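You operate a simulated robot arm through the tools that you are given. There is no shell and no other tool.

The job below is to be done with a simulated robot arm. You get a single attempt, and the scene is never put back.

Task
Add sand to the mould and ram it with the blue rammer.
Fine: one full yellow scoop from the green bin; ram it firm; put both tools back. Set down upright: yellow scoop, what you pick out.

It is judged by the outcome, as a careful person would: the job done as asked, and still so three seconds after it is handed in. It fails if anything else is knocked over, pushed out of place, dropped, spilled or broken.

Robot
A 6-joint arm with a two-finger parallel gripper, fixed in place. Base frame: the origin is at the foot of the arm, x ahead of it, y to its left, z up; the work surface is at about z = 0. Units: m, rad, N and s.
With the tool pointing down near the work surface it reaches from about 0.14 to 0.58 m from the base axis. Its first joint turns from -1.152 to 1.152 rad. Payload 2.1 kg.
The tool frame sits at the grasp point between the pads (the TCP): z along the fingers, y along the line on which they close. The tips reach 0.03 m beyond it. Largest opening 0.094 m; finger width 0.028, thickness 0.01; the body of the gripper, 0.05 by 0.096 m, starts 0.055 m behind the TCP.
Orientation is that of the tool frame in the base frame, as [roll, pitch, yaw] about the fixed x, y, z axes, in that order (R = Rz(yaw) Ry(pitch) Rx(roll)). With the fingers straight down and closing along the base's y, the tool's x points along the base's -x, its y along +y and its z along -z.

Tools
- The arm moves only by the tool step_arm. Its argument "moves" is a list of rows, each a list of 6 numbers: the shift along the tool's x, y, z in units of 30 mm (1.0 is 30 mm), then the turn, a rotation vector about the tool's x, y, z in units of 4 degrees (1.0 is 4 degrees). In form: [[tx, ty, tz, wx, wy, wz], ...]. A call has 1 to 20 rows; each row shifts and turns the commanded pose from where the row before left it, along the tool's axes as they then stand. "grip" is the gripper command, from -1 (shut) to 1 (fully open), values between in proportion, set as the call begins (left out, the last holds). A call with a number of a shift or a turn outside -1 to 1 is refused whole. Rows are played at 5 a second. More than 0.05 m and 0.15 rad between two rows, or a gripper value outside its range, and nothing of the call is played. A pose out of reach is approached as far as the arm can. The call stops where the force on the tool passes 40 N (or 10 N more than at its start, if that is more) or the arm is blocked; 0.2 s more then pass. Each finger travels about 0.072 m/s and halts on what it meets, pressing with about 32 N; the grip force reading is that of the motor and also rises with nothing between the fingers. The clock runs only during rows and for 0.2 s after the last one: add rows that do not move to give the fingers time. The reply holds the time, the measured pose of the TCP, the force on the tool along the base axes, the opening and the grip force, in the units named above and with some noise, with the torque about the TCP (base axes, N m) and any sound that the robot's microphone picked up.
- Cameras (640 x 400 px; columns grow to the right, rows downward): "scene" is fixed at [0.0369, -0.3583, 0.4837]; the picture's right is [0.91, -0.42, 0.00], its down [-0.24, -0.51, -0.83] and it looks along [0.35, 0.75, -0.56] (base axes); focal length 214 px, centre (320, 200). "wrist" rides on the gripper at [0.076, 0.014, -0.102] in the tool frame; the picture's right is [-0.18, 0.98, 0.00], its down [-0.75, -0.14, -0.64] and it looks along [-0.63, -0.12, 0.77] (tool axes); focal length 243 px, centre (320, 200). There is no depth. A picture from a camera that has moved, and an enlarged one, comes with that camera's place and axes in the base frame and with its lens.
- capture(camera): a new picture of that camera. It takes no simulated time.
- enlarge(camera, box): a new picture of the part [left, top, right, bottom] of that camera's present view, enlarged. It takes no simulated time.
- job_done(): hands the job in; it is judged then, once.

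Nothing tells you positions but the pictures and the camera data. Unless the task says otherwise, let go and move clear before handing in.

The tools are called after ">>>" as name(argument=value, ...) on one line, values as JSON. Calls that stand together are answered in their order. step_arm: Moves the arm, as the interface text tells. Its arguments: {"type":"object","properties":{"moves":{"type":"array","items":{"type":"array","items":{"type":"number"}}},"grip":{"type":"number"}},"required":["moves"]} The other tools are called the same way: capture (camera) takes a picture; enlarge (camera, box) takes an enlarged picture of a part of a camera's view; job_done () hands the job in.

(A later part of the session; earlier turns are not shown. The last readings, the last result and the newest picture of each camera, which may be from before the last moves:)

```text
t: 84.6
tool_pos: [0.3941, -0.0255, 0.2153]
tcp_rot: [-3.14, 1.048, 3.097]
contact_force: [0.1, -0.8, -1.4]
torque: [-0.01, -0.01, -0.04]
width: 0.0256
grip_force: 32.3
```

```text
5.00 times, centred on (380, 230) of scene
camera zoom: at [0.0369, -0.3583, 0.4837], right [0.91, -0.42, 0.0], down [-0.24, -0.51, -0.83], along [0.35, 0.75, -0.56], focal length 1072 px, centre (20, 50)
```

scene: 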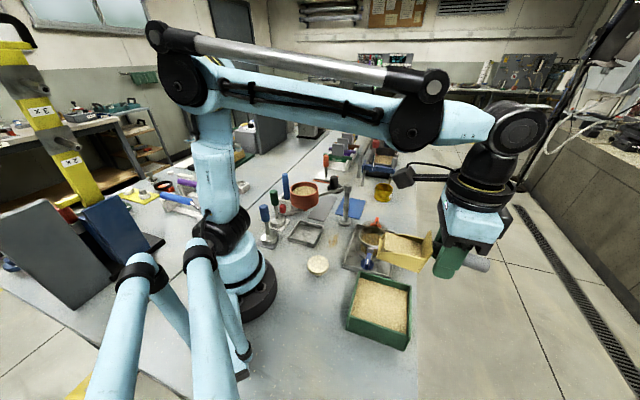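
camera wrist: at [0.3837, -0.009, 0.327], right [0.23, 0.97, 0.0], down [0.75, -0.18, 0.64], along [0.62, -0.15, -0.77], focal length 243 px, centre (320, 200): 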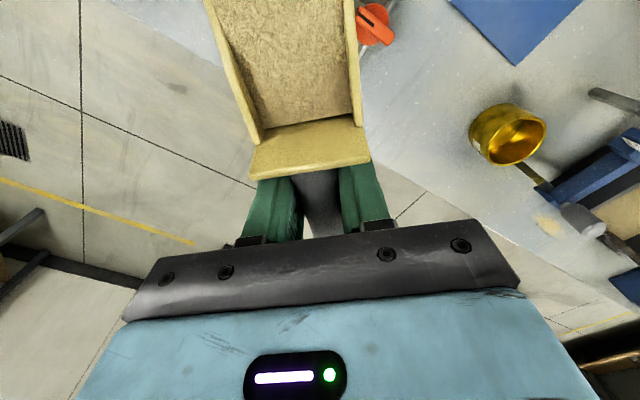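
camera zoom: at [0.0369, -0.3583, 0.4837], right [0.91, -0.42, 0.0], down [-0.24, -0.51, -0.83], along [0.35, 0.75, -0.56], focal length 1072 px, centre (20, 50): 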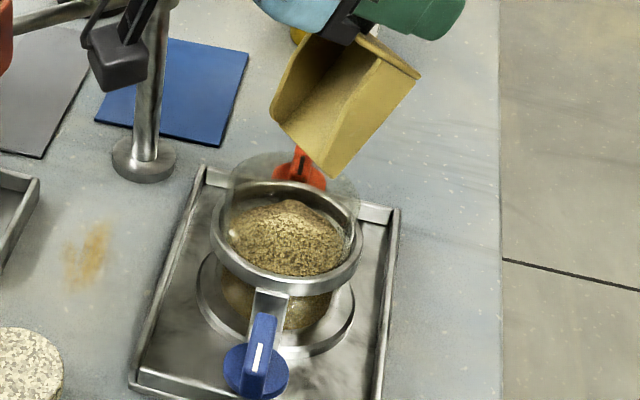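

The bucket looks nearly empty and a mound sits in the mould. I'll tip a bit more to empty it fully and check closely.

>>> step_arm(moves=[[0.06, 0, -0.233, 0, -1, 0], [0.06, 0, -0.233, 0, -1, 0], [0.06, 0, -0.233, 0, -1, 0], [0, 0, 0, 0, 0, 0], [0, 0, 0, 0, 0, 0], [0, 0, 0, 0, 0, 0]])

>>> enlarge(camera="scene", box=[350, 200, 410, 270])

>>> capture(camera="wrist")

```text
t: 86.0
tool_pos: [0.3729, -0.0234, 0.2199]
tcp_rot: [-3.137, 1.255, 3.1]
contact_force: [0.9, 0.2, -0.8]
torque: [0.0, -0.01, 0.05]
width: 0.0254
grip_force: 31.9
```

```text
5.71 times, centred on (380, 235) of scene
camera zoom: at [0.0369, -0.3583, 0.4837], right [0.91, -0.42, 0.0], down [-0.24, -0.51, -0.83], along [0.35, 0.75, -0.56], focal length 1226 px, centre (-23, 0)
```

zoom: 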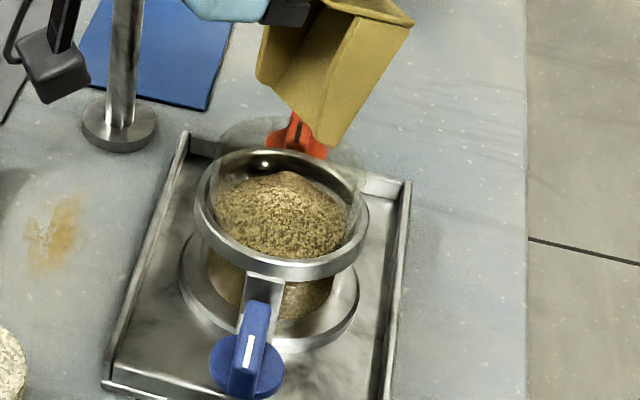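

```text
taken
camera wrist: at [0.2512, -0.0028, 0.1791], right [0.11, 0.98, 0.17], down [-0.38, -0.12, 0.92], along [0.92, -0.16, 0.36], focal length 243 px, centre (320, 200)
```

wrist: 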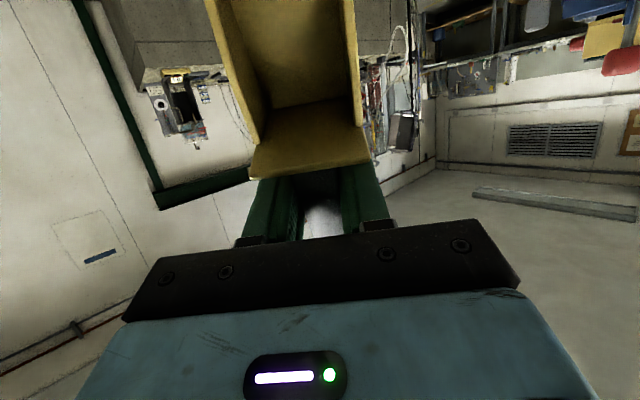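

The scoop is empty, with all the sand mounded in the mould and none spilled. I'll rise straight up and bring the scoop level again.

>>> step_arm(moves=[[-0.5, 0, -0.16, 0, 0, 0], [-0.9, 0, -0.3, 0, 0, 0], [-0.9, 0, -0.3, 0, 0, 0], [0, 0, 0, 0, 1, 0], [0, 0, 0, 0, 1, 0], [0, 0, 0, 0, 1, 0], [0, 0, 0, 0, 1, 0], [0, 0, 0, 0, 1, 0], [0, 0, 0, 0, 1, 0], [0, 0, 0, 0, 1, 0], [0, 0, 0, 0, 1, 0], [0, 0, 0, 0, 1, 0], [0, 0, 0, 0, 1, 0], [0, 0, 0, 0, 1, 0], [0, 0, 0, 0, 1, 0], [0, 0, 0, 0, 1, 0], [0, 0, 0, 0, 1, 0], [0, 0, 0, 0, 1, 0], [0, 0, 0, 0, 1, 0], [0, 0, 0, 0, 1, 0]])

>>> step_arm(moves=[[0, 0, 0, 0, 0.976, 0], [0, 0, 0, 0, 0, 0]])

>>> capture(camera="scene")

>>> enlarge(camera="scene", box=[350, 130, 480, 270])

>>> capture(camera="wrist")

```text
t: 90.2
tool_pos: [0.3706, -0.0233, 0.2932]
tcp_rot: [-3.139, 0.069, 3.093]
contact_force: [-0.1, -0.4, -0.4]
torque: [0.02, -0.06, 0.02]
width: 0.0256
grip_force: 32.1
```

```text
t: 90.8
tool_pos: [0.3725, -0.0234, 0.2915]
tcp_rot: [-3.139, 0.0, 3.094]
contact_force: [-0.8, -0.1, -1.7]
torque: [-0.02, -0.07, -0.01]
width: 0.0253
grip_force: 31.7
```

```text
taken
```

scene: 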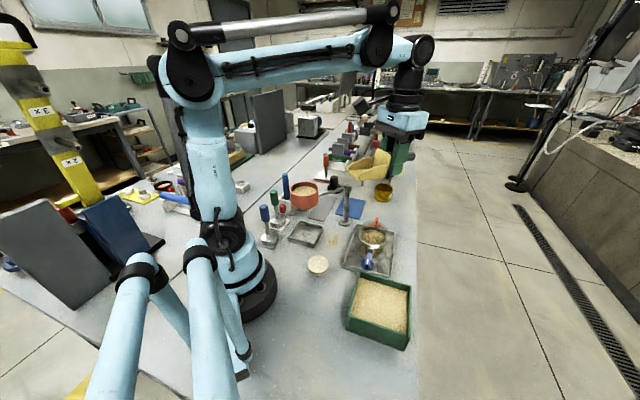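

```text
2.86 times, centred on (415, 200) of scene
camera zoom: at [0.0369, -0.3583, 0.4837], right [0.91, -0.42, 0.0], down [-0.24, -0.51, -0.83], along [0.35, 0.75, -0.56], focal length 613 px, centre (49, 200)
```

zoom: 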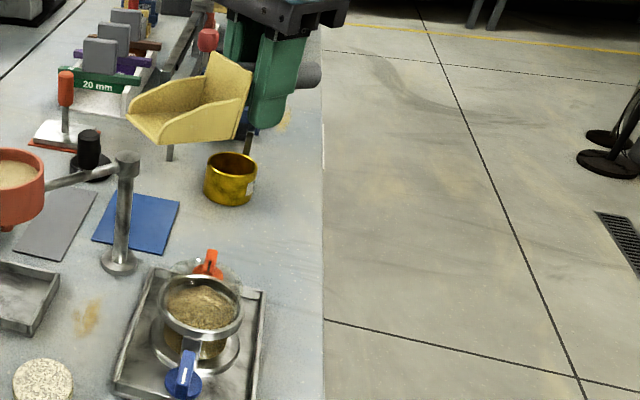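

```text
taken
camera wrist: at [0.2958, -0.0044, 0.3951], right [0.23, 0.97, 0.0], down [0.75, -0.18, 0.64], along [0.62, -0.15, -0.77], focal length 243 px, centre (320, 200)
```

wrist: 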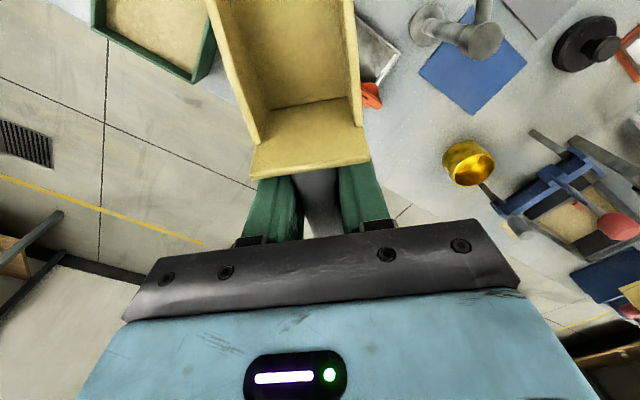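

>>> enlarge(camera="wrist", box=[200, 0, 400, 180])

>>> enlarge(camera="scene", box=[370, 140, 430, 190])

```text
2.22 times, centred on (300, 90) of wrist
camera zoom: at [0.2958, -0.0044, 0.3951], right [0.23, 0.97, 0.0], down [0.75, -0.18, 0.64], along [0.62, -0.15, -0.77], focal length 539 px, centre (364, 444)
```

zoom: 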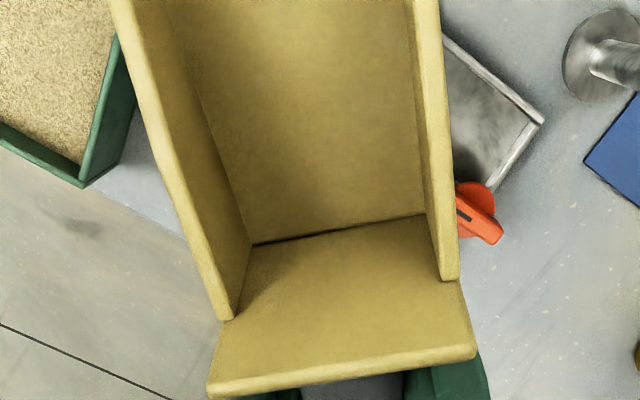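

```text
8.00 times, centred on (400, 165) of scene
camera zoom: at [0.0369, -0.3583, 0.4837], right [0.91, -0.42, 0.0], down [-0.24, -0.51, -0.83], along [0.35, 0.75, -0.56], focal length 1716 px, centre (-320, 480)
```

zoom: 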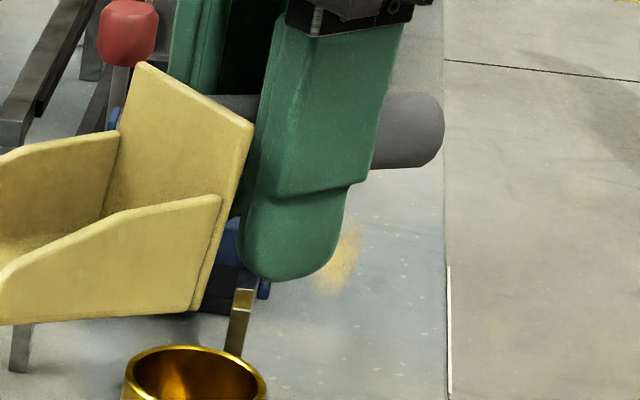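

By comparing views I estimate the scoop is turned about 7° nose-up in the grip and slid back 3 mm. I'll carry it high back over its plate and turn to the original heading.

>>> step_arm(moves=[[0.338, 0.951, 0, 0, 0, 0], [0.338, 0.951, 0, 0, 0, 0], [0.338, 0.951, 0, 0, 0, 0], [0.338, 0.951, 0, 0, 0, 0], [0.338, 0.951, 0, 0, 0, 0], [0.338, 0.951, 0, 0, 0, 0], [0.338, 0.951, 0, 0, 0, 0], [0.338, 0.951, 0, 0, 0, 0], [0, 0, 0, 0, 0, 1], [0, 0, 0, 0, 0, 1], [0, 0, 0, 0, 0, 1], [0, 0, 0, 0, 0, 1], [0, 0, 0, 0, 0, 1], [0, 0, 0, 0, 0, 1], [0, 0, 0, 0, 0, 1], [0, 0, 0, 0, 0, 1], [0, 0, 0, 0, 0, 1], [0, 0, 0, 0, 0, 1], [0, 0, 0, 0, 0, 1], [0, 0, 0, 0, 0, 1]])

>>> step_arm(moves=[[0, 0, 0, 0, 0, 1], [0, 0, 0, 0, 0, 1], [0, 0, 0, 0, 0, 1], [0, 0, 0, 0, 0, 1], [0, 0, 0, 0, 0, 1], [0, 0, 0, 0, 0, 1], [0, 0, 0, 0, 0, 1], [0, 0, 0, 0, 0, 1], [0, 0, 0, 0, 0, 1], [0, 0, 0, 0, 0, 1], [0, 0, 0, 0, 0, 1], [0, 0, 0, 0, 0, 1], [0, 0, 0, 0, 0, 1], [0, 0, 0, 0, 0, 1], [0, 0, 0, 0, 0, 1], [0, 0, 0, 0, 0, 1], [0, 0, 0, 0, 0, 1], [0, 0, 0, 0, 0, 1], [0, 0, 0, 0, 0, 1], [0, 0, 0, 0, 0, 1]])

>>> step_arm(moves=[[0, 0, 0, 0, 0, 1], [0, 0, 0, 0, 0, 0.2], [0, 0, 0, 0, 0, 0]])

>>> capture(camera="wrist")

```text
t: 95.0
tool_pos: [0.3026, 0.2092, 0.2914]
tcp_rot: [3.141, 0.0, 2.253]
contact_force: [0.3, -0.5, -0.9]
torque: [-0.05, -0.03, -0.03]
width: 0.0255
grip_force: 32.2
```

```text
t: 99.2
tool_pos: [0.3005, 0.2089, 0.2915]
tcp_rot: [3.141, 0.0, 0.857]
contact_force: [-0.2, -0.2, 0.0]
torque: [-0.06, 0.04, -0.01]
width: 0.0254
grip_force: 32.4
```

```text
t: 100.0
tool_pos: [0.3019, 0.2072, 0.2913]
tcp_rot: [3.141, 0.0, 0.775]
contact_force: [0.7, 0.2, -1.6]
torque: [-0.07, 0.03, 0.01]
width: 0.0253
grip_force: 32.1
```

```text
taken
camera wrist: at [0.3659, 0.2524, 0.3945], right [0.56, -0.83, 0.0], down [-0.64, -0.42, 0.64], along [-0.53, -0.36, -0.77], focal length 243 px, centre (320, 200)
```

wrist: 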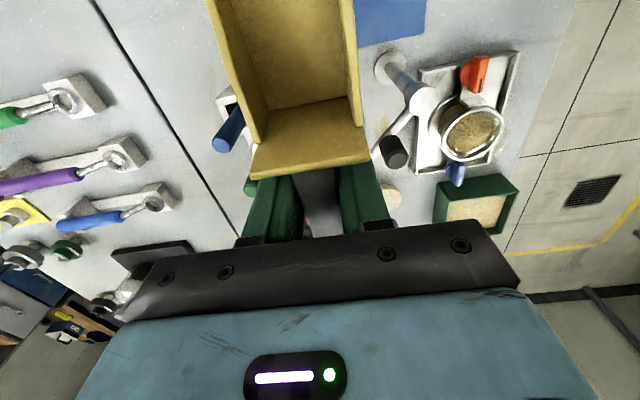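

I'll tilt 7° nose-down to bring the bucket floor level and lower to just above the plate.

>>> step_arm(moves=[[0, 0, 0, 0, -0.9, 0], [0, 0, 0, 0, -0.85, 0], [0.109, 0, 0.888, 0, 0, 0], [0.109, 0, 0.888, 0, 0, 0], [0.109, 0, 0.888, 0, 0, 0], [0.109, 0, 0.888, 0, 0, 0], [0.109, 0, 0.888, 0, 0, 0], [0.109, 0, 0.888, 0, 0, 0], [0.109, 0, 0.888, 0, 0, 0], [0.109, 0, 0.888, 0, 0, 0], [0.06, 0, 0.5, 0, 0, 0], [0, 0, 0, 0, 0, 0]])

>>> capture(camera="wrist")

>>> enlarge(camera="scene", box=[270, 150, 370, 240])

```text
t: 102.6
tool_pos: [0.302, 0.2093, 0.0616]
tcp_rot: [3.14, 0.125, 0.774]
contact_force: [-0.1, -0.4, -0.2]
torque: [-0.03, 0.04, -0.01]
width: 0.0253
grip_force: 32.0
```

```text
taken
camera wrist: at [0.3754, 0.2603, 0.1543], right [0.56, -0.83, 0.02], down [-0.58, -0.37, 0.73], along [-0.6, -0.42, -0.68], focal length 243 px, centre (320, 200)
```

wrist: 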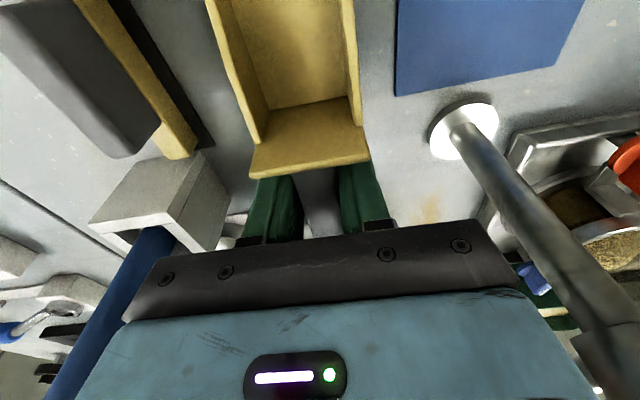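

```text
4.44 times, centred on (320, 195) of scene
camera zoom: at [0.0369, -0.3583, 0.4837], right [0.91, -0.42, 0.0], down [-0.24, -0.51, -0.83], along [0.35, 0.75, -0.56], focal length 953 px, centre (320, 222)
```

zoom: 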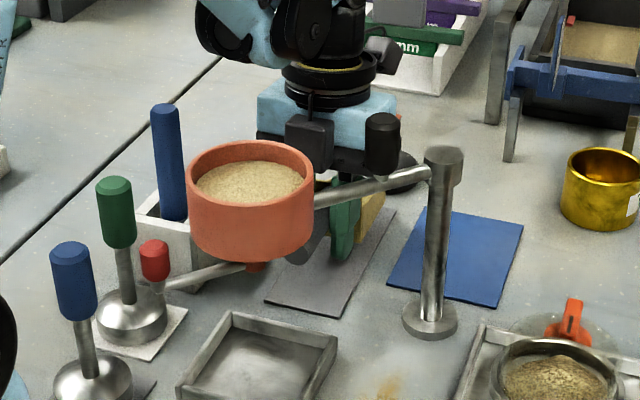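

>>> step_arm(moves=[[0.026, 0, 0.2, 0, 0, 0], [0.026, 0, 0.2, 0, 0, 0], [0.022, 0, 0.18, 0, 0, 0], [0.006, 0, 0.05, 0, 0, 0], [0, 0, 0, 0, 0, 0]])

>>> step_arm(moves=[[0.004, 0, 0.033, 0, 0, 0], [0.004, 0, 0.033, 0, 0, 0], [0, 0, 0, 0, 0, 0]])

```text
t: 103.8
tool_pos: [0.3036, 0.2086, 0.0429]
tcp_rot: [3.14, 0.123, 0.775]
contact_force: [-0.5, -0.4, -1.0]
torque: [-0.04, 0.07, 0.01]
width: 0.0254
grip_force: 32.0
```

```text
t: 104.6
tool_pos: [0.3026, 0.2082, 0.0408]
tcp_rot: [3.14, 0.123, 0.775]
contact_force: [-0.2, -0.5, -1.4]
torque: [-0.06, 0.04, 0.04]
width: 0.0254
grip_force: 32.2
```

Still no contact, so I'll go down a millimetre at a time until the plate takes the weight.

>>> step_arm(moves=[[0.004, 0, 0.033, 0, 0, 0], [0, 0, 0, 0, 0, 0]])

>>> step_arm(moves=[[0.004, 0, 0.033, 0, 0, 0], [0, 0, 0, 0, 0, 0]])

>>> step_arm(moves=[[0.002, 0, 0.017, 0, 0, 0], [0, 0, 0, 0, 0, 0]])

>>> capture(camera="wrist")

```text
t: 105.2
tool_pos: [0.3034, 0.2084, 0.0395]
tcp_rot: [3.139, 0.125, 0.775]
contact_force: [-0.2, -0.1, -0.8]
torque: [-0.01, 0.02, 0.03]
width: 0.0255
grip_force: 31.7
```

```text
t: 105.8
tool_pos: [0.3025, 0.2076, 0.0388]
tcp_rot: [3.141, 0.123, 0.775]
contact_force: [-1.1, -1.0, 14.7]
torque: [0.32, -0.22, 0.01]
width: 0.0254
grip_force: 31.7
```

```text
t: 106.4
tool_pos: [0.3028, 0.2083, 0.0399]
tcp_rot: [3.14, 0.124, 0.774]
contact_force: [-4.0, -2.0, 33.6]
torque: [0.52, -0.55, 0.03]
width: 0.0253
grip_force: 31.5
```

```text
taken
camera wrist: at [0.3752, 0.2601, 0.1316], right [0.56, -0.83, 0.02], down [-0.58, -0.37, 0.73], along [-0.6, -0.42, -0.68], focal length 243 px, centre (320, 200)
```

wrist: 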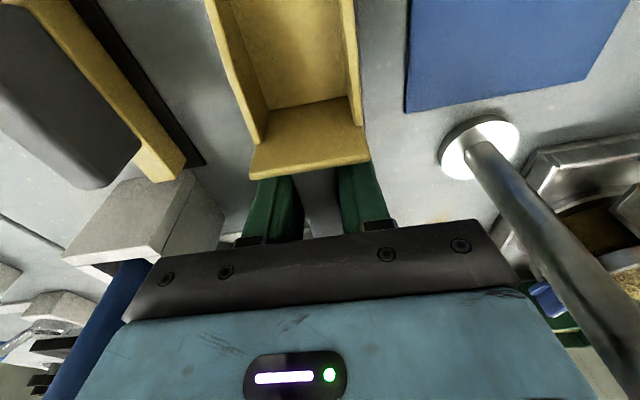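

The plate has taken the scoop. I'll ease up slightly to unload it, then open the fingers.

>>> step_arm(moves=[[-0.003, 0, -0.025, 0, 0, 0], [0, 0, 0, 0, 0, 0]])

>>> step_arm(moves=[[0, 0, 0, 0, 0, 0], [0, 0, 0, 0, 0, 0], [0, 0, 0, 0, 0, 0], [0, 0, 0, 0, 0, 0]], grip=0.2)

>>> capture(camera="wrist")

>>> enlarge(camera="scene", box=[290, 160, 370, 240])

```text
t: 107.0
tool_pos: [0.302, 0.2089, 0.0388]
tcp_rot: [3.14, 0.124, 0.776]
contact_force: [-1.6, -2.1, 3.3]
torque: [0.04, 0.04, 0.04]
width: 0.0253
grip_force: 32.3
```

```text
t: 108.0
tool_pos: [0.3031, 0.2082, 0.0388]
tcp_rot: [3.141, 0.122, 0.775]
contact_force: [-0.2, 0.8, 0.3]
torque: [-0.02, 0.02, 0.0]
width: 0.0564
grip_force: 0.1
```

```text
taken
camera wrist: at [0.3751, 0.2603, 0.1319], right [0.56, -0.83, 0.02], down [-0.58, -0.37, 0.73], along [-0.6, -0.42, -0.68], focal length 243 px, centre (320, 200)
```

wrist: 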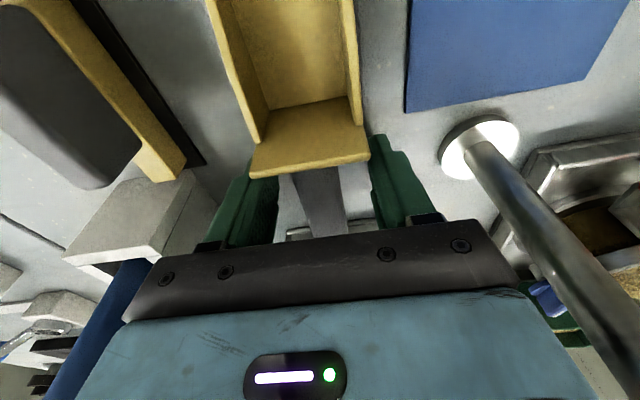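

```text
5.00 times, centred on (330, 200) of scene
camera zoom: at [0.0369, -0.3583, 0.4837], right [0.91, -0.42, 0.0], down [-0.24, -0.51, -0.83], along [0.35, 0.75, -0.56], focal length 1072 px, centre (270, 200)
```

zoom: 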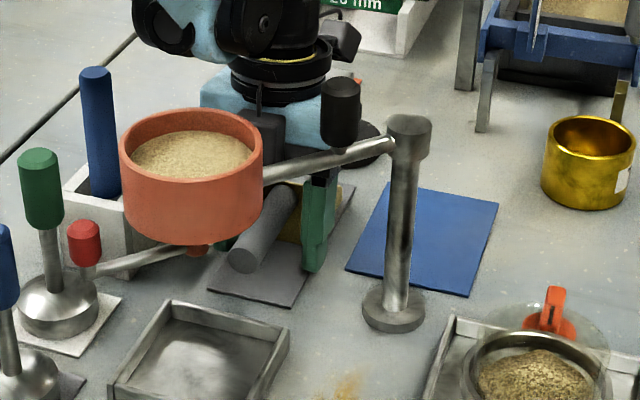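

The scoop sits free and unmoved. I'll rise straight up and check it against its original place.

>>> step_arm(moves=[[-0.04, 0, -0.3, 0, 0, 0], [-0.11, 0, -0.89, 0, 0, 0], [-0.11, 0, -0.89, 0, 0, 0], [-0.11, 0, -0.89, 0, 0, 0], [-0.11, 0, -0.89, 0, 0, 0], [-0.11, 0, -0.89, 0, 0, 0], [-0.11, 0, -0.89, 0, 0, 0], [-0.11, 0, -0.89, 0, 0, 0], [-0.11, 0, -0.89, 0, 0, 0], [-0.11, 0, -0.89, 0, 0, 0], [0, 0, 0, 0, 0.9, 0], [0, 0, 0, 0, 0.85, 0]])

>>> capture(camera="wrist")

>>> enlarge(camera="scene", box=[250, 170, 350, 260])

```text
t: 110.6
tool_pos: [0.3027, 0.2086, 0.2901]
tcp_rot: [3.14, -0.001, 0.774]
contact_force: [-0.9, 0.4, -0.2]
torque: [0.01, 0.02, -0.02]
width: 0.0566
grip_force: 0.0
```

```text
taken
camera wrist: at [0.3661, 0.2524, 0.3934], right [0.56, -0.83, 0.0], down [-0.64, -0.43, 0.64], along [-0.53, -0.36, -0.77], focal length 243 px, centre (320, 200)
```

wrist: 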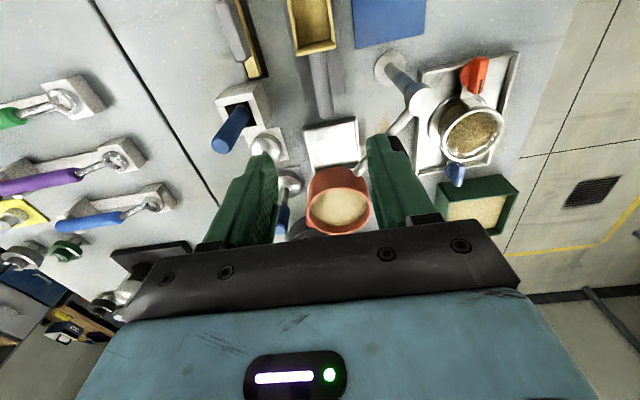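

```text
4.44 times, centred on (300, 215) of scene
camera zoom: at [0.0369, -0.3583, 0.4837], right [0.91, -0.42, 0.0], down [-0.24, -0.51, -0.83], along [0.35, 0.75, -0.56], focal length 953 px, centre (409, 133)
```

zoom: 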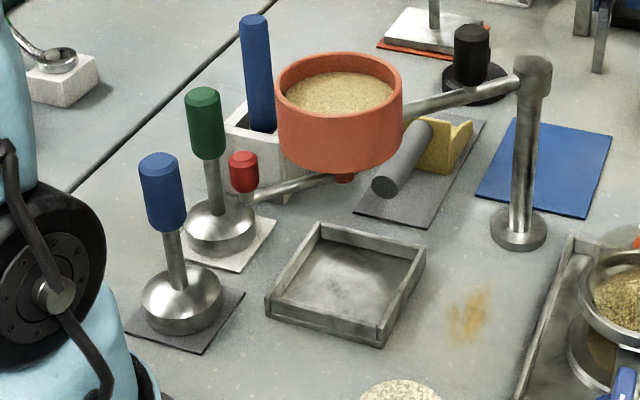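

The scoop is back exactly where it was, empty and upright. Next the blue rammer near (0.098, 0.143), handle top at about z 0.137; a red hopper knob stands about 5 cm beside it, so I'll turn to a heading that keeps the fingers clear and move high above it.

>>> step_arm(moves=[[0, 0, 0, 0, 0, -1], [0, 0, 0, 0, 0, -1], [0, 0, 0, 0, 0, -1], [0, 0, 0, 0, 0, -1], [0, 0, 0, 0, 0, -1], [0, 0, 0, 0, 0, -1], [0, 0, 0, 0, 0, -1], [0, 0, 0, 0, 0, -1], [0, 0, 0, 0, 0, -1], [0, 0, 0, 0, 0, -1], [0, 0, 0, 0, 0, -1], [0, 0, 0, 0, 0, -1], [0, 0, 0, 0, 0, -1], [0, 0, 0, 0, 0, -1], [0, 0, 0, 0, 0, -1], [0, 0, 0, 0, 0, -1], [0, 0, 0, 0, 0, -1], [0, 0, 0, 0, 0, -1], [0, 0, 0, 0, 0, -1], [0, 0, 0, 0, 0, -1]])

>>> step_arm(moves=[[0, 0, 0, 0, 0, -1], [0, 0, 0, 0, 0, -1], [0, 0, 0, 0, 0, -1], [0, 0, 0, 0, 0, -1], [0, 0, 0, 0, 0, -1], [0, 0, 0, 0, 0, -1], [0, 0, 0, 0, 0, -1], [0, 0, 0, 0, 0, -1], [0, 0, 0, 0, 0, -1], [0, 0, 0, 0, 0, -1], [0, 0, 0, 0, 0, -1], [0, 0, 0, 0, 0, -0.4], [0.9, -0.48, 0, 0, 0, 0], [0.9, -0.48, 0, 0, 0, 0], [0.9, -0.48, 0, 0, 0, 0], [0.9, -0.48, 0, 0, 0, 0]])

>>> capture(camera="wrist")

>>> capture(camera="scene")

```text
t: 114.8
tool_pos: [0.3016, 0.2079, 0.291]
tcp_rot: [-3.14, 0.002, 2.172]
contact_force: [-0.3, -0.1, -0.1]
torque: [-0.02, 0.01, 0.03]
width: 0.0563
grip_force: 0.0
```

```text
t: 118.2
tool_pos: [0.186, 0.1703, 0.2899]
tcp_rot: [-3.141, 0.002, 2.968]
contact_force: [-1.1, 0.2, -0.1]
torque: [0.01, 0.01, 0.01]
width: 0.0563
grip_force: 0.1
```

```text
taken
camera wrist: at [0.1125, 0.1983, 0.3929], right [0.35, 0.94, 0.0], down [0.72, -0.27, 0.64], along [0.6, -0.23, -0.77], focal length 243 px, centre (320, 200)
```

wrist: 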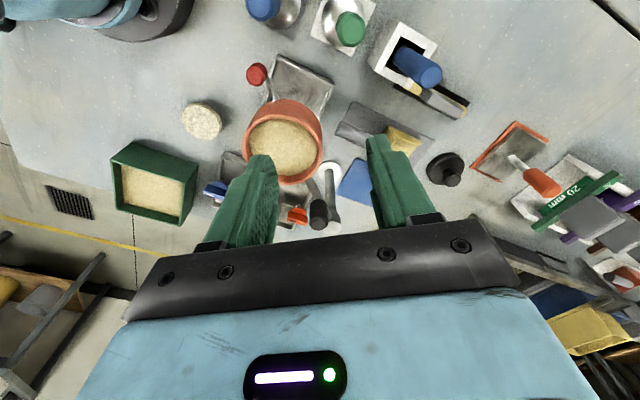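

```text
taken
```

scene: 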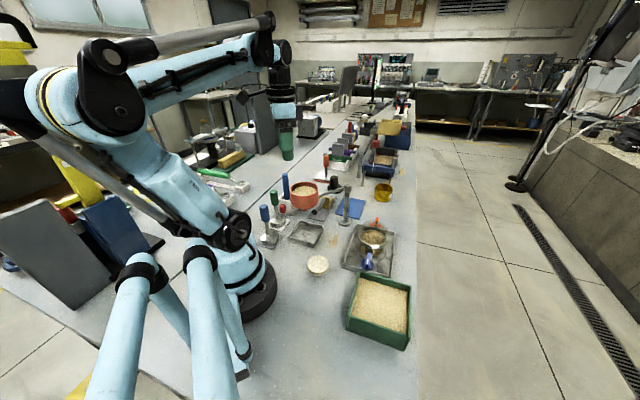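

The blue handle top appears near (0.100, 0.150). I'll move above it and look again.

>>> step_arm(moves=[[0.7, -0.32, 0, 0, 0, 0], [0.7, -0.32, 0, 0, 0, 0], [0.7, -0.32, 0, 0, 0, 0], [0.6, -0.3, 0, 0, 0, 0]])

>>> capture(camera="wrist")

>>> capture(camera="scene")

```text
t: 119.2
tool_pos: [0.0994, 0.1479, 0.2898]
tcp_rot: [-3.142, 0.002, 2.969]
contact_force: [-0.2, -0.1, -0.6]
torque: [-0.02, 0.02, 0.0]
width: 0.0562
grip_force: 0.0
```

```text
taken
camera wrist: at [0.0263, 0.1757, 0.3927], right [0.35, 0.94, 0.0], down [0.72, -0.27, 0.64], along [0.6, -0.23, -0.77], focal length 243 px, centre (320, 200)
```

wrist: 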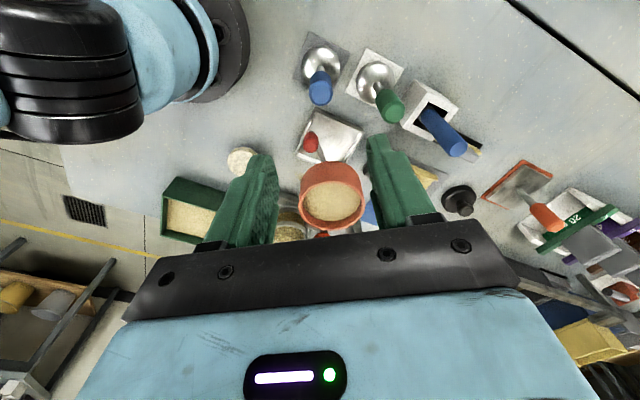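

```text
taken
```

scene: 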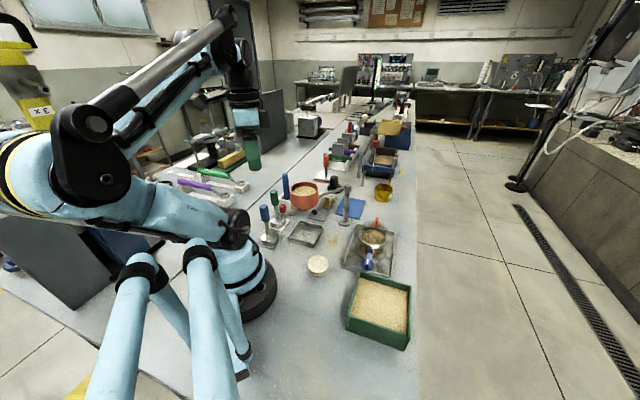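

>>> enlarge(camera="wrist", box=[270, 20, 430, 150])

>>> enlarge(camera="scene", box=[250, 190, 310, 260])

```text
3.08 times, centred on (350, 85) of wrist
camera zoom: at [0.0263, 0.1757, 0.3927], right [0.35, 0.94, 0.0], down [0.72, -0.27, 0.64], along [0.6, -0.23, -0.77], focal length 746 px, centre (228, 554)
```

zoom: 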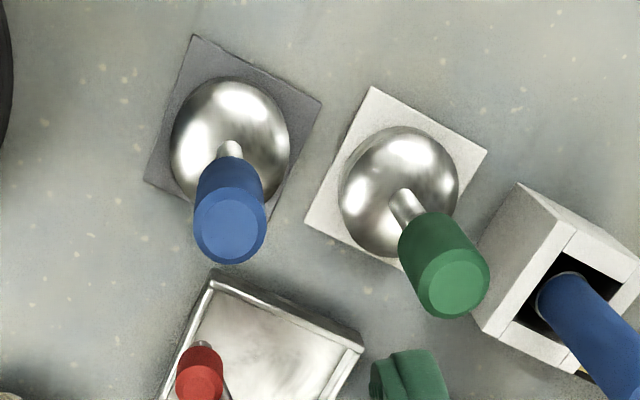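

```text
5.71 times, centred on (280, 225) of scene
camera zoom: at [0.0369, -0.3583, 0.4837], right [0.91, -0.42, 0.0], down [-0.24, -0.51, -0.83], along [0.35, 0.75, -0.56], focal length 1226 px, centre (549, 57)
```

zoom: 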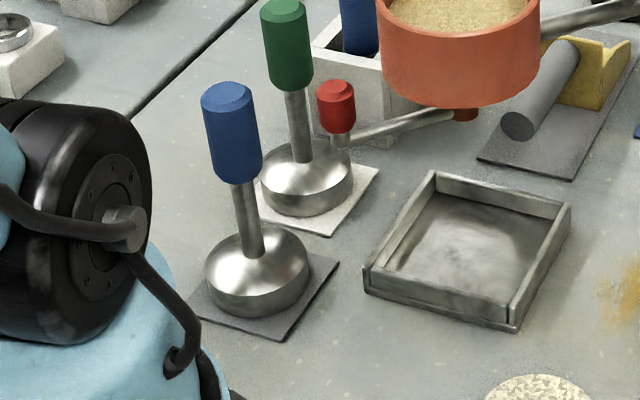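

The TCP is within about 4 mm of the handle's axis. I'll trim that and descend in two stages.

>>> step_arm(moves=[[0.13, 0, 0.8, 0, 0, 0], [0, 0, 0.8, 0, 0, 0], [0, 0, 0.8, 0, 0, 0], [0, 0, 0.8, 0, 0, 0], [0, 0, 0.3, 0, 0, 0]])

>>> capture(camera="wrist")

>>> capture(camera="scene")

>>> enlarge(camera="scene", box=[230, 170, 330, 260])

```text
t: 120.4
tool_pos: [0.0959, 0.1481, 0.1861]
tcp_rot: [-3.138, 0.0, 2.968]
contact_force: [0.7, 0.2, 0.8]
torque: [0.0, 0.02, 0.03]
width: 0.0564
grip_force: 0.0
```

```text
taken
camera wrist: at [0.0231, 0.1759, 0.2881], right [0.35, 0.94, 0.0], down [0.72, -0.27, 0.64], along [0.6, -0.23, -0.77], focal length 243 px, centre (320, 200)
```

wrist: 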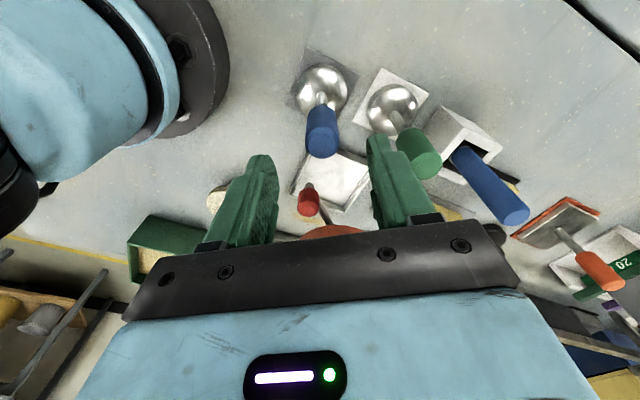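

```text
taken
```

scene: 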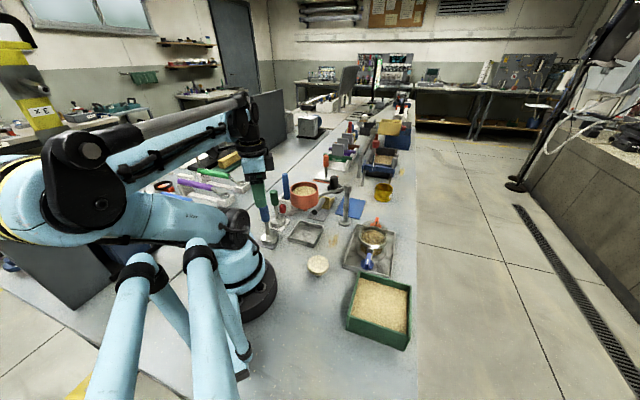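

```text
4.44 times, centred on (280, 215) of scene
camera zoom: at [0.0369, -0.3583, 0.4837], right [0.91, -0.42, 0.0], down [-0.24, -0.51, -0.83], along [0.35, 0.75, -0.56], focal length 953 px, centre (498, 133)
```

zoom: 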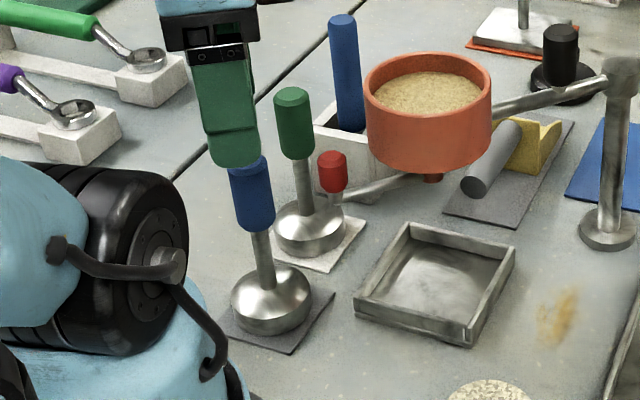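

>>> enlarge(camera="wrist", box=[260, 50, 400, 200])

```text
2.67 times, centred on (330, 125) of wrist
camera zoom: at [0.0231, 0.1759, 0.2881], right [0.35, 0.94, 0.0], down [0.72, -0.27, 0.64], along [0.6, -0.23, -0.77], focal length 647 px, centre (293, 400)
```

zoom: 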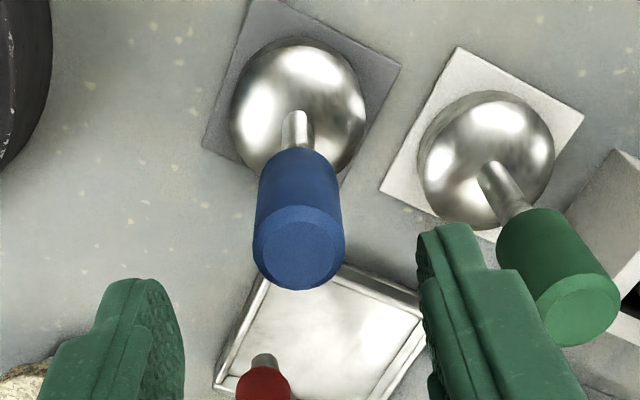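

The handle is centred between the fingers with the green rammer and red knob clear. I'll descend to mid-handle and close.

>>> step_arm(moves=[[0, 0, 0.7, 0, 0, 0], [0, 0, 0.7, 0, 0, 0], [0, 0, 0.7, 0, 0, 0], [0, 0, 0.5, 0, 0, 0]])

>>> capture(camera="wrist")

>>> enlarge(camera="scene", box=[230, 170, 330, 260])

```text
t: 121.4
tool_pos: [0.0951, 0.1499, 0.1074]
tcp_rot: [-3.14, 0.004, 2.968]
contact_force: [0.0, 0.2, 0.3]
torque: [-0.05, 0.03, -0.01]
width: 0.0563
grip_force: 0.1
```

```text
taken
camera wrist: at [0.0225, 0.1768, 0.2106], right [0.35, 0.94, 0.0], down [0.72, -0.27, 0.64], along [0.6, -0.23, -0.77], focal length 243 px, centre (320, 200)
```

wrist: 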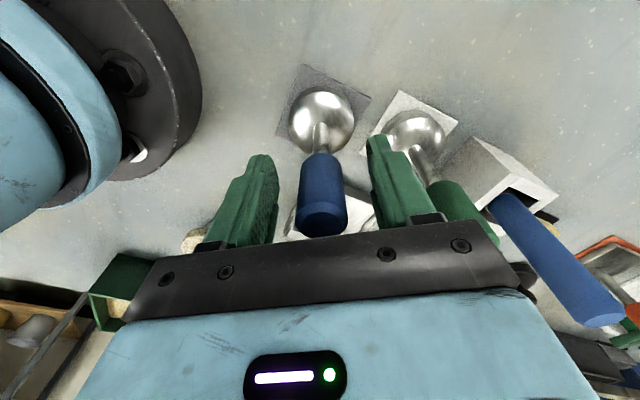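

```text
4.44 times, centred on (280, 215) of scene
camera zoom: at [0.0369, -0.3583, 0.4837], right [0.91, -0.42, 0.0], down [-0.24, -0.51, -0.83], along [0.35, 0.75, -0.56], focal length 953 px, centre (498, 133)
```

zoom: 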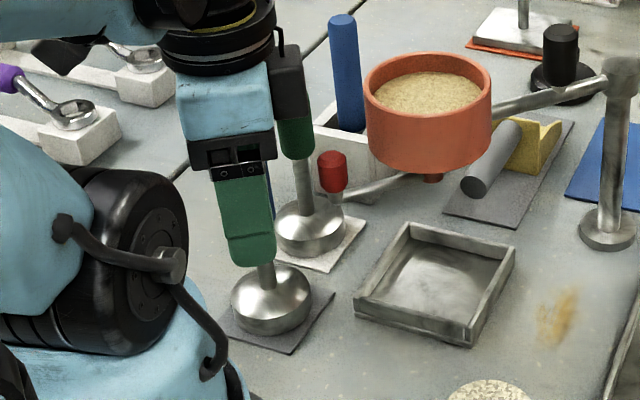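

>>> step_arm(moves=[[0, 0, 0, 0, 0, 0], [0, 0, 0, 0, 0, 0], [0, 0, 0, 0, 0, 0], [0, 0, 0, 0, 0, 0], [0, 0, 0, 0, 0, 0]], grip=-1)

>>> capture(camera="wrist")

>>> enlarge(camera="scene", box=[230, 170, 330, 260])

```text
t: 122.6
tool_pos: [0.0959, 0.1484, 0.1074]
tcp_rot: [-3.141, 0.003, 2.968]
contact_force: [0.2, -0.4, 0.4]
torque: [0.03, 0.04, -0.02]
width: 0.0245
grip_force: 31.3
```

```text
taken
camera wrist: at [0.0225, 0.1767, 0.2107], right [0.35, 0.94, 0.0], down [0.72, -0.27, 0.64], along [0.6, -0.23, -0.77], focal length 243 px, centre (320, 200)
```

wrist: 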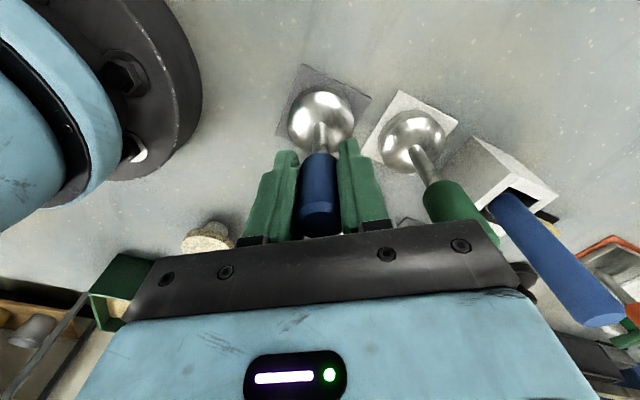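

```text
4.44 times, centred on (280, 215) of scene
camera zoom: at [0.0369, -0.3583, 0.4837], right [0.91, -0.42, 0.0], down [-0.24, -0.51, -0.83], along [0.35, 0.75, -0.56], focal length 953 px, centre (498, 133)
```

zoom: 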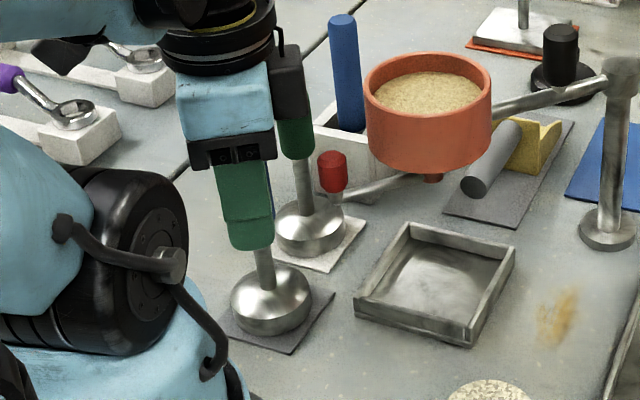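

The rammer is gripped (24.5 mm); home is TCP (0.0957, 0.1485, 0.1075), yaw 2.968. I'll lift it straight up, well above the hopper height.

>>> step_arm(moves=[[0, 0, -0.3, 0, 0, 0], [0, 0, -0.6, 0, 0, 0], [0, 0, -0.8, 0, 0, 0], [0, 0, -0.9, 0, 0, 0], [0, 0, -0.9, 0, 0, 0], [0, 0, -0.9, 0, 0, 0], [0, 0, -0.9, 0, 0, 0], [0, 0, -0.9, 0, 0, 0], [0, 0, -0.9, 0, 0, 0], [0, 0, -0.7, 0, 0, 0]])

>>> capture(camera="wrist")

>>> capture(camera="scene")

```text
t: 124.8
tool_pos: [0.0953, 0.1485, 0.3407]
tcp_rot: [-3.141, 0.003, 2.967]
contact_force: [0.5, -0.3, -3.5]
torque: [-0.04, 0.02, 0.01]
width: 0.0244
grip_force: 32.1
```

```text
taken
camera wrist: at [0.0225, 0.1761, 0.4444], right [0.35, 0.94, 0.0], down [0.72, -0.27, 0.64], along [0.6, -0.23, -0.77], focal length 243 px, centre (320, 200)
```

wrist: 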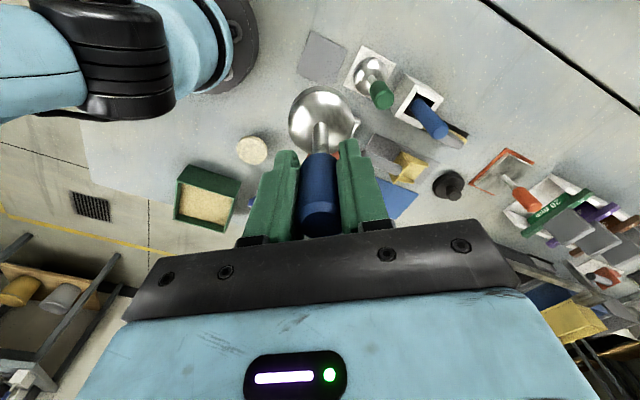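

```text
taken
```

scene: 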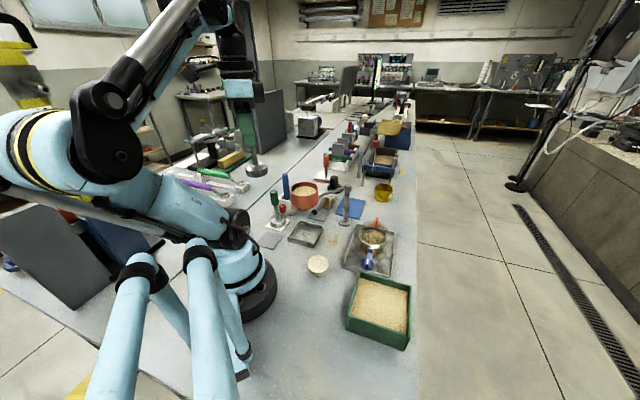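

The rammer's plate is left empty and in place. I'll carry the rammer high over to the mould.

>>> step_arm(moves=[[-0.4, -0.175, 0, 0, 0, 0], [-0.87, -0.375, 0, 0, 0, 0], [-0.87, -0.375, 0, 0, 0, 0], [-0.87, -0.375, 0, 0, 0, 0], [-0.87, -0.375, 0, 0, 0, 0], [-0.87, -0.375, 0, 0, 0, 0], [-0.87, -0.375, 0, 0, 0, 0], [-0.87, -0.375, 0, 0, 0, 0], [-0.87, -0.375, 0, 0, 0, 0], [-0.87, -0.375, 0, 0, 0, 0], [-0.87, -0.375, 0, 0, 0, 0], [-0.43, -0.195, 0, 0, 0, 0]])

>>> capture(camera="wrist")

>>> capture(camera="scene")

>>> enlarge(camera="wrist", box=[230, 0, 410, 200])

>>> enlarge(camera="scene", box=[330, 140, 420, 280])

```text
t: 127.4
tool_pos: [0.3554, -0.0213, 0.3421]
tcp_rot: [-3.141, 0.001, 2.966]
contact_force: [-0.4, -0.4, -4.7]
torque: [0.01, -0.02, 0.01]
width: 0.0248
grip_force: 31.7
```

```text
taken
camera wrist: at [0.2825, 0.005, 0.445], right [0.35, 0.94, 0.0], down [0.72, -0.27, 0.64], along [0.6, -0.23, -0.77], focal length 243 px, centre (320, 200)
```

wrist: 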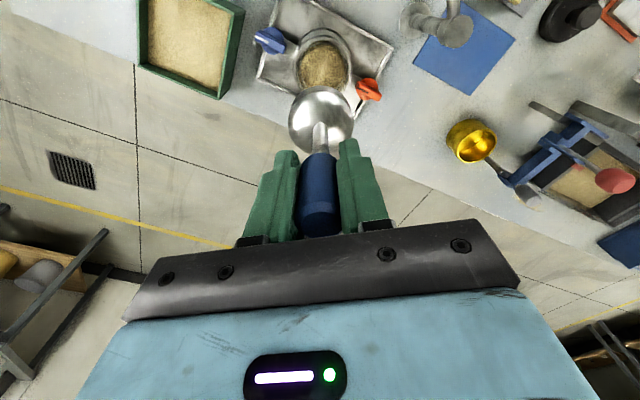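

```text
taken
```

scene: 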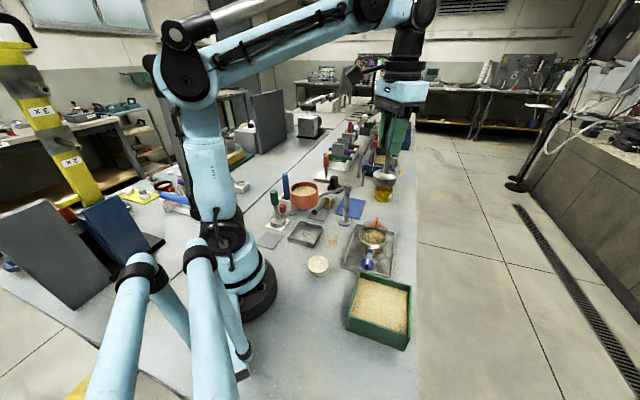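

```text
2.00 times, centred on (320, 100) of wrist
camera zoom: at [0.2825, 0.005, 0.445], right [0.35, 0.94, 0.0], down [0.72, -0.27, 0.64], along [0.6, -0.23, -0.77], focal length 485 px, centre (320, 400)
```

zoom: 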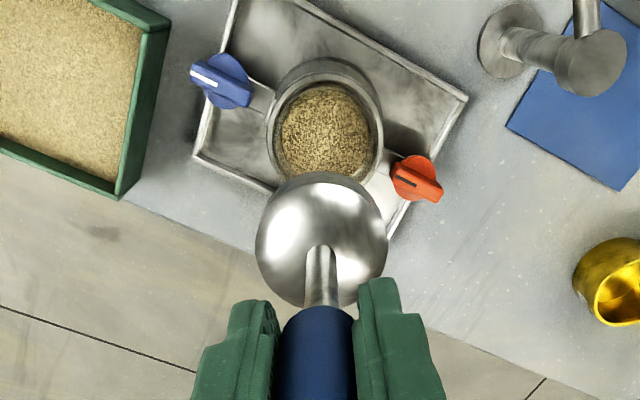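

```text
2.86 times, centred on (375, 210) of scene
camera zoom: at [0.0369, -0.3583, 0.4836], right [0.91, -0.42, 0.0], down [-0.24, -0.51, -0.83], along [0.35, 0.75, -0.56], focal length 613 px, centre (163, 171)
```

zoom: 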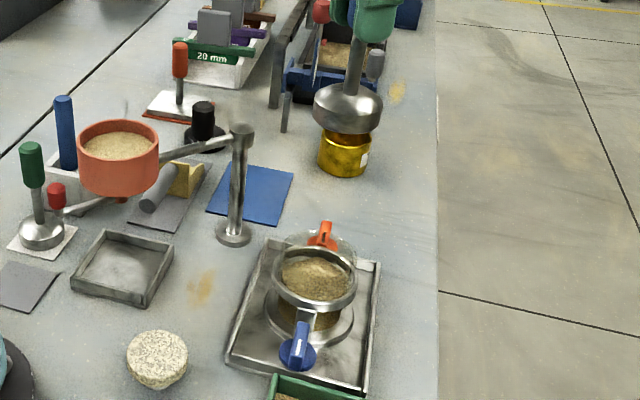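

>>> enlarge(camera="wrist", box=[280, 10, 370, 100])

>>> enlarge(camera="scene", box=[345, 215, 395, 275])

```text
4.44 times, centred on (325, 55) of wrist
camera zoom: at [0.2825, 0.005, 0.445], right [0.35, 0.94, 0.0], down [0.72, -0.27, 0.64], along [0.6, -0.23, -0.77], focal length 1078 px, centre (298, 844)
```

zoom: 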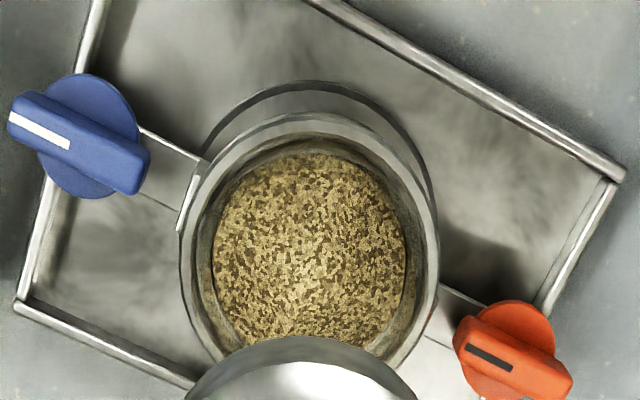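

```text
6.67 times, centred on (370, 245) of scene
camera zoom: at [0.0369, -0.3583, 0.4836], right [0.91, -0.42, 0.0], down [-0.24, -0.51, -0.83], along [0.35, 0.75, -0.56], focal length 1430 px, centre (-13, -100)
```

zoom: 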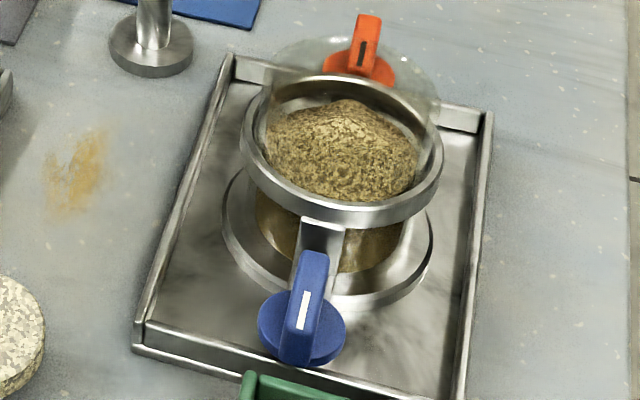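

From above, the mould mouth's centre works out at about (0.360, -0.0185), and the scene view agrees. I'll trim to that and lower until the head is a couple of centimetres above the collar.

>>> step_arm(moves=[[-0.13, 0.118, 0, 0, 0, 0], [0, 0, 0.8, 0, 0, 0], [0, 0, 0.8, 0, 0, 0], [0, 0, 0.8, 0, 0, 0], [0, 0, 0.8, 0, 0, 0], [0, 0, 0.6, 0, 0, 0], [0, 0, 0, 0, 0, 0]])

>>> enlarge(camera="wrist", box=[240, 20, 400, 200])

>>> enlarge(camera="scene", box=[340, 195, 400, 275])

```text
t: 129.0
tool_pos: [0.3603, -0.0213, 0.2277]
tcp_rot: [-3.14, 0.002, 2.967]
contact_force: [0.1, -0.7, -2.8]
torque: [0.02, 0.03, 0.01]
width: 0.0245
grip_force: 31.5
```

```text
2.22 times, centred on (320, 110) of wrist
camera zoom: at [0.2873, 0.0071, 0.3301], right [0.35, 0.94, 0.0], down [0.72, -0.27, 0.64], along [0.6, -0.23, -0.77], focal length 539 px, centre (320, 400)
```

zoom: 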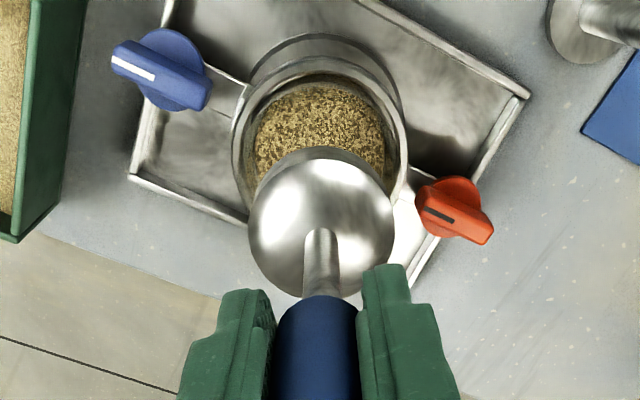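

```text
5.00 times, centred on (370, 235) of scene
camera zoom: at [0.0369, -0.3583, 0.4836], right [0.91, -0.42, 0.0], down [-0.24, -0.51, -0.83], along [0.35, 0.75, -0.56], focal length 1072 px, centre (70, 25)
```

zoom: 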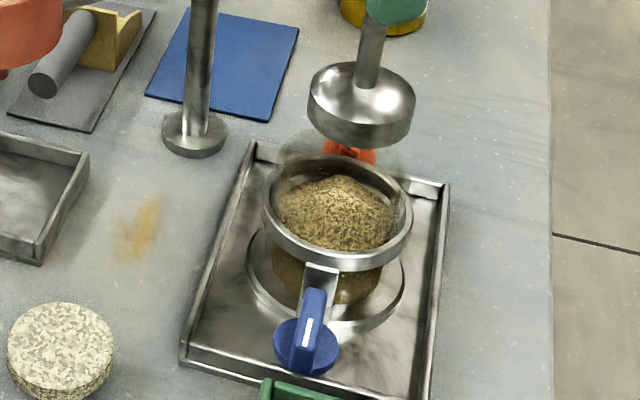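

The head is lined up with the mouth to within a few millimetres. I'll lower to just above the collar and check once more.

>>> step_arm(moves=[[0, 0, 0.4, 0, 0, 0], [0, 0, 0.4, 0, 0, 0], [0, 0, 0, 0, 0, 0]])

>>> enlarge(camera="wrist", box=[270, 30, 370, 130])

>>> enlarge(camera="scene", box=[345, 205, 395, 265])

```text
t: 129.8
tool_pos: [0.3592, -0.0215, 0.2025]
tcp_rot: [-3.138, 0.002, 2.967]
contact_force: [0.0, -0.6, -3.4]
torque: [-0.03, 0.03, -0.01]
width: 0.0249
grip_force: 32.2
```

```text
4.00 times, centred on (320, 80) of wrist
camera zoom: at [0.2875, 0.0073, 0.306], right [0.35, 0.94, 0.0], down [0.72, -0.27, 0.64], along [0.6, -0.23, -0.77], focal length 970 px, centre (320, 680)
```

zoom: 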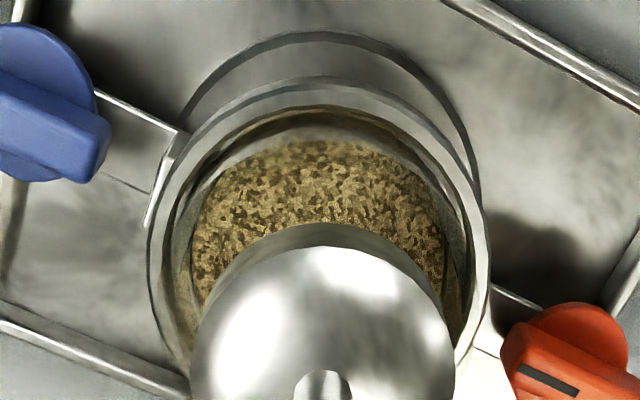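

```text
6.67 times, centred on (370, 235) of scene
camera zoom: at [0.0369, -0.3583, 0.4836], right [0.91, -0.42, 0.0], down [-0.24, -0.51, -0.83], along [0.35, 0.75, -0.56], focal length 1430 px, centre (-13, -33)
```

zoom: 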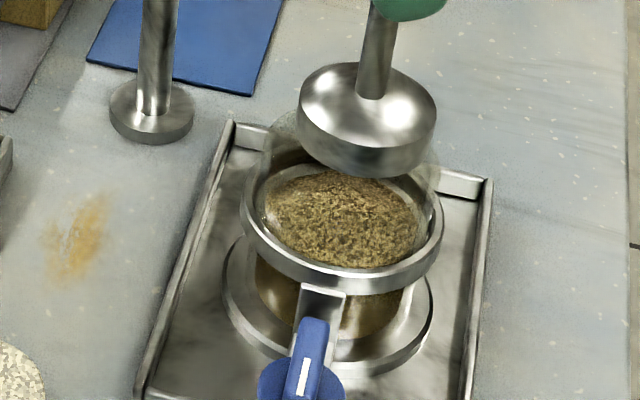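

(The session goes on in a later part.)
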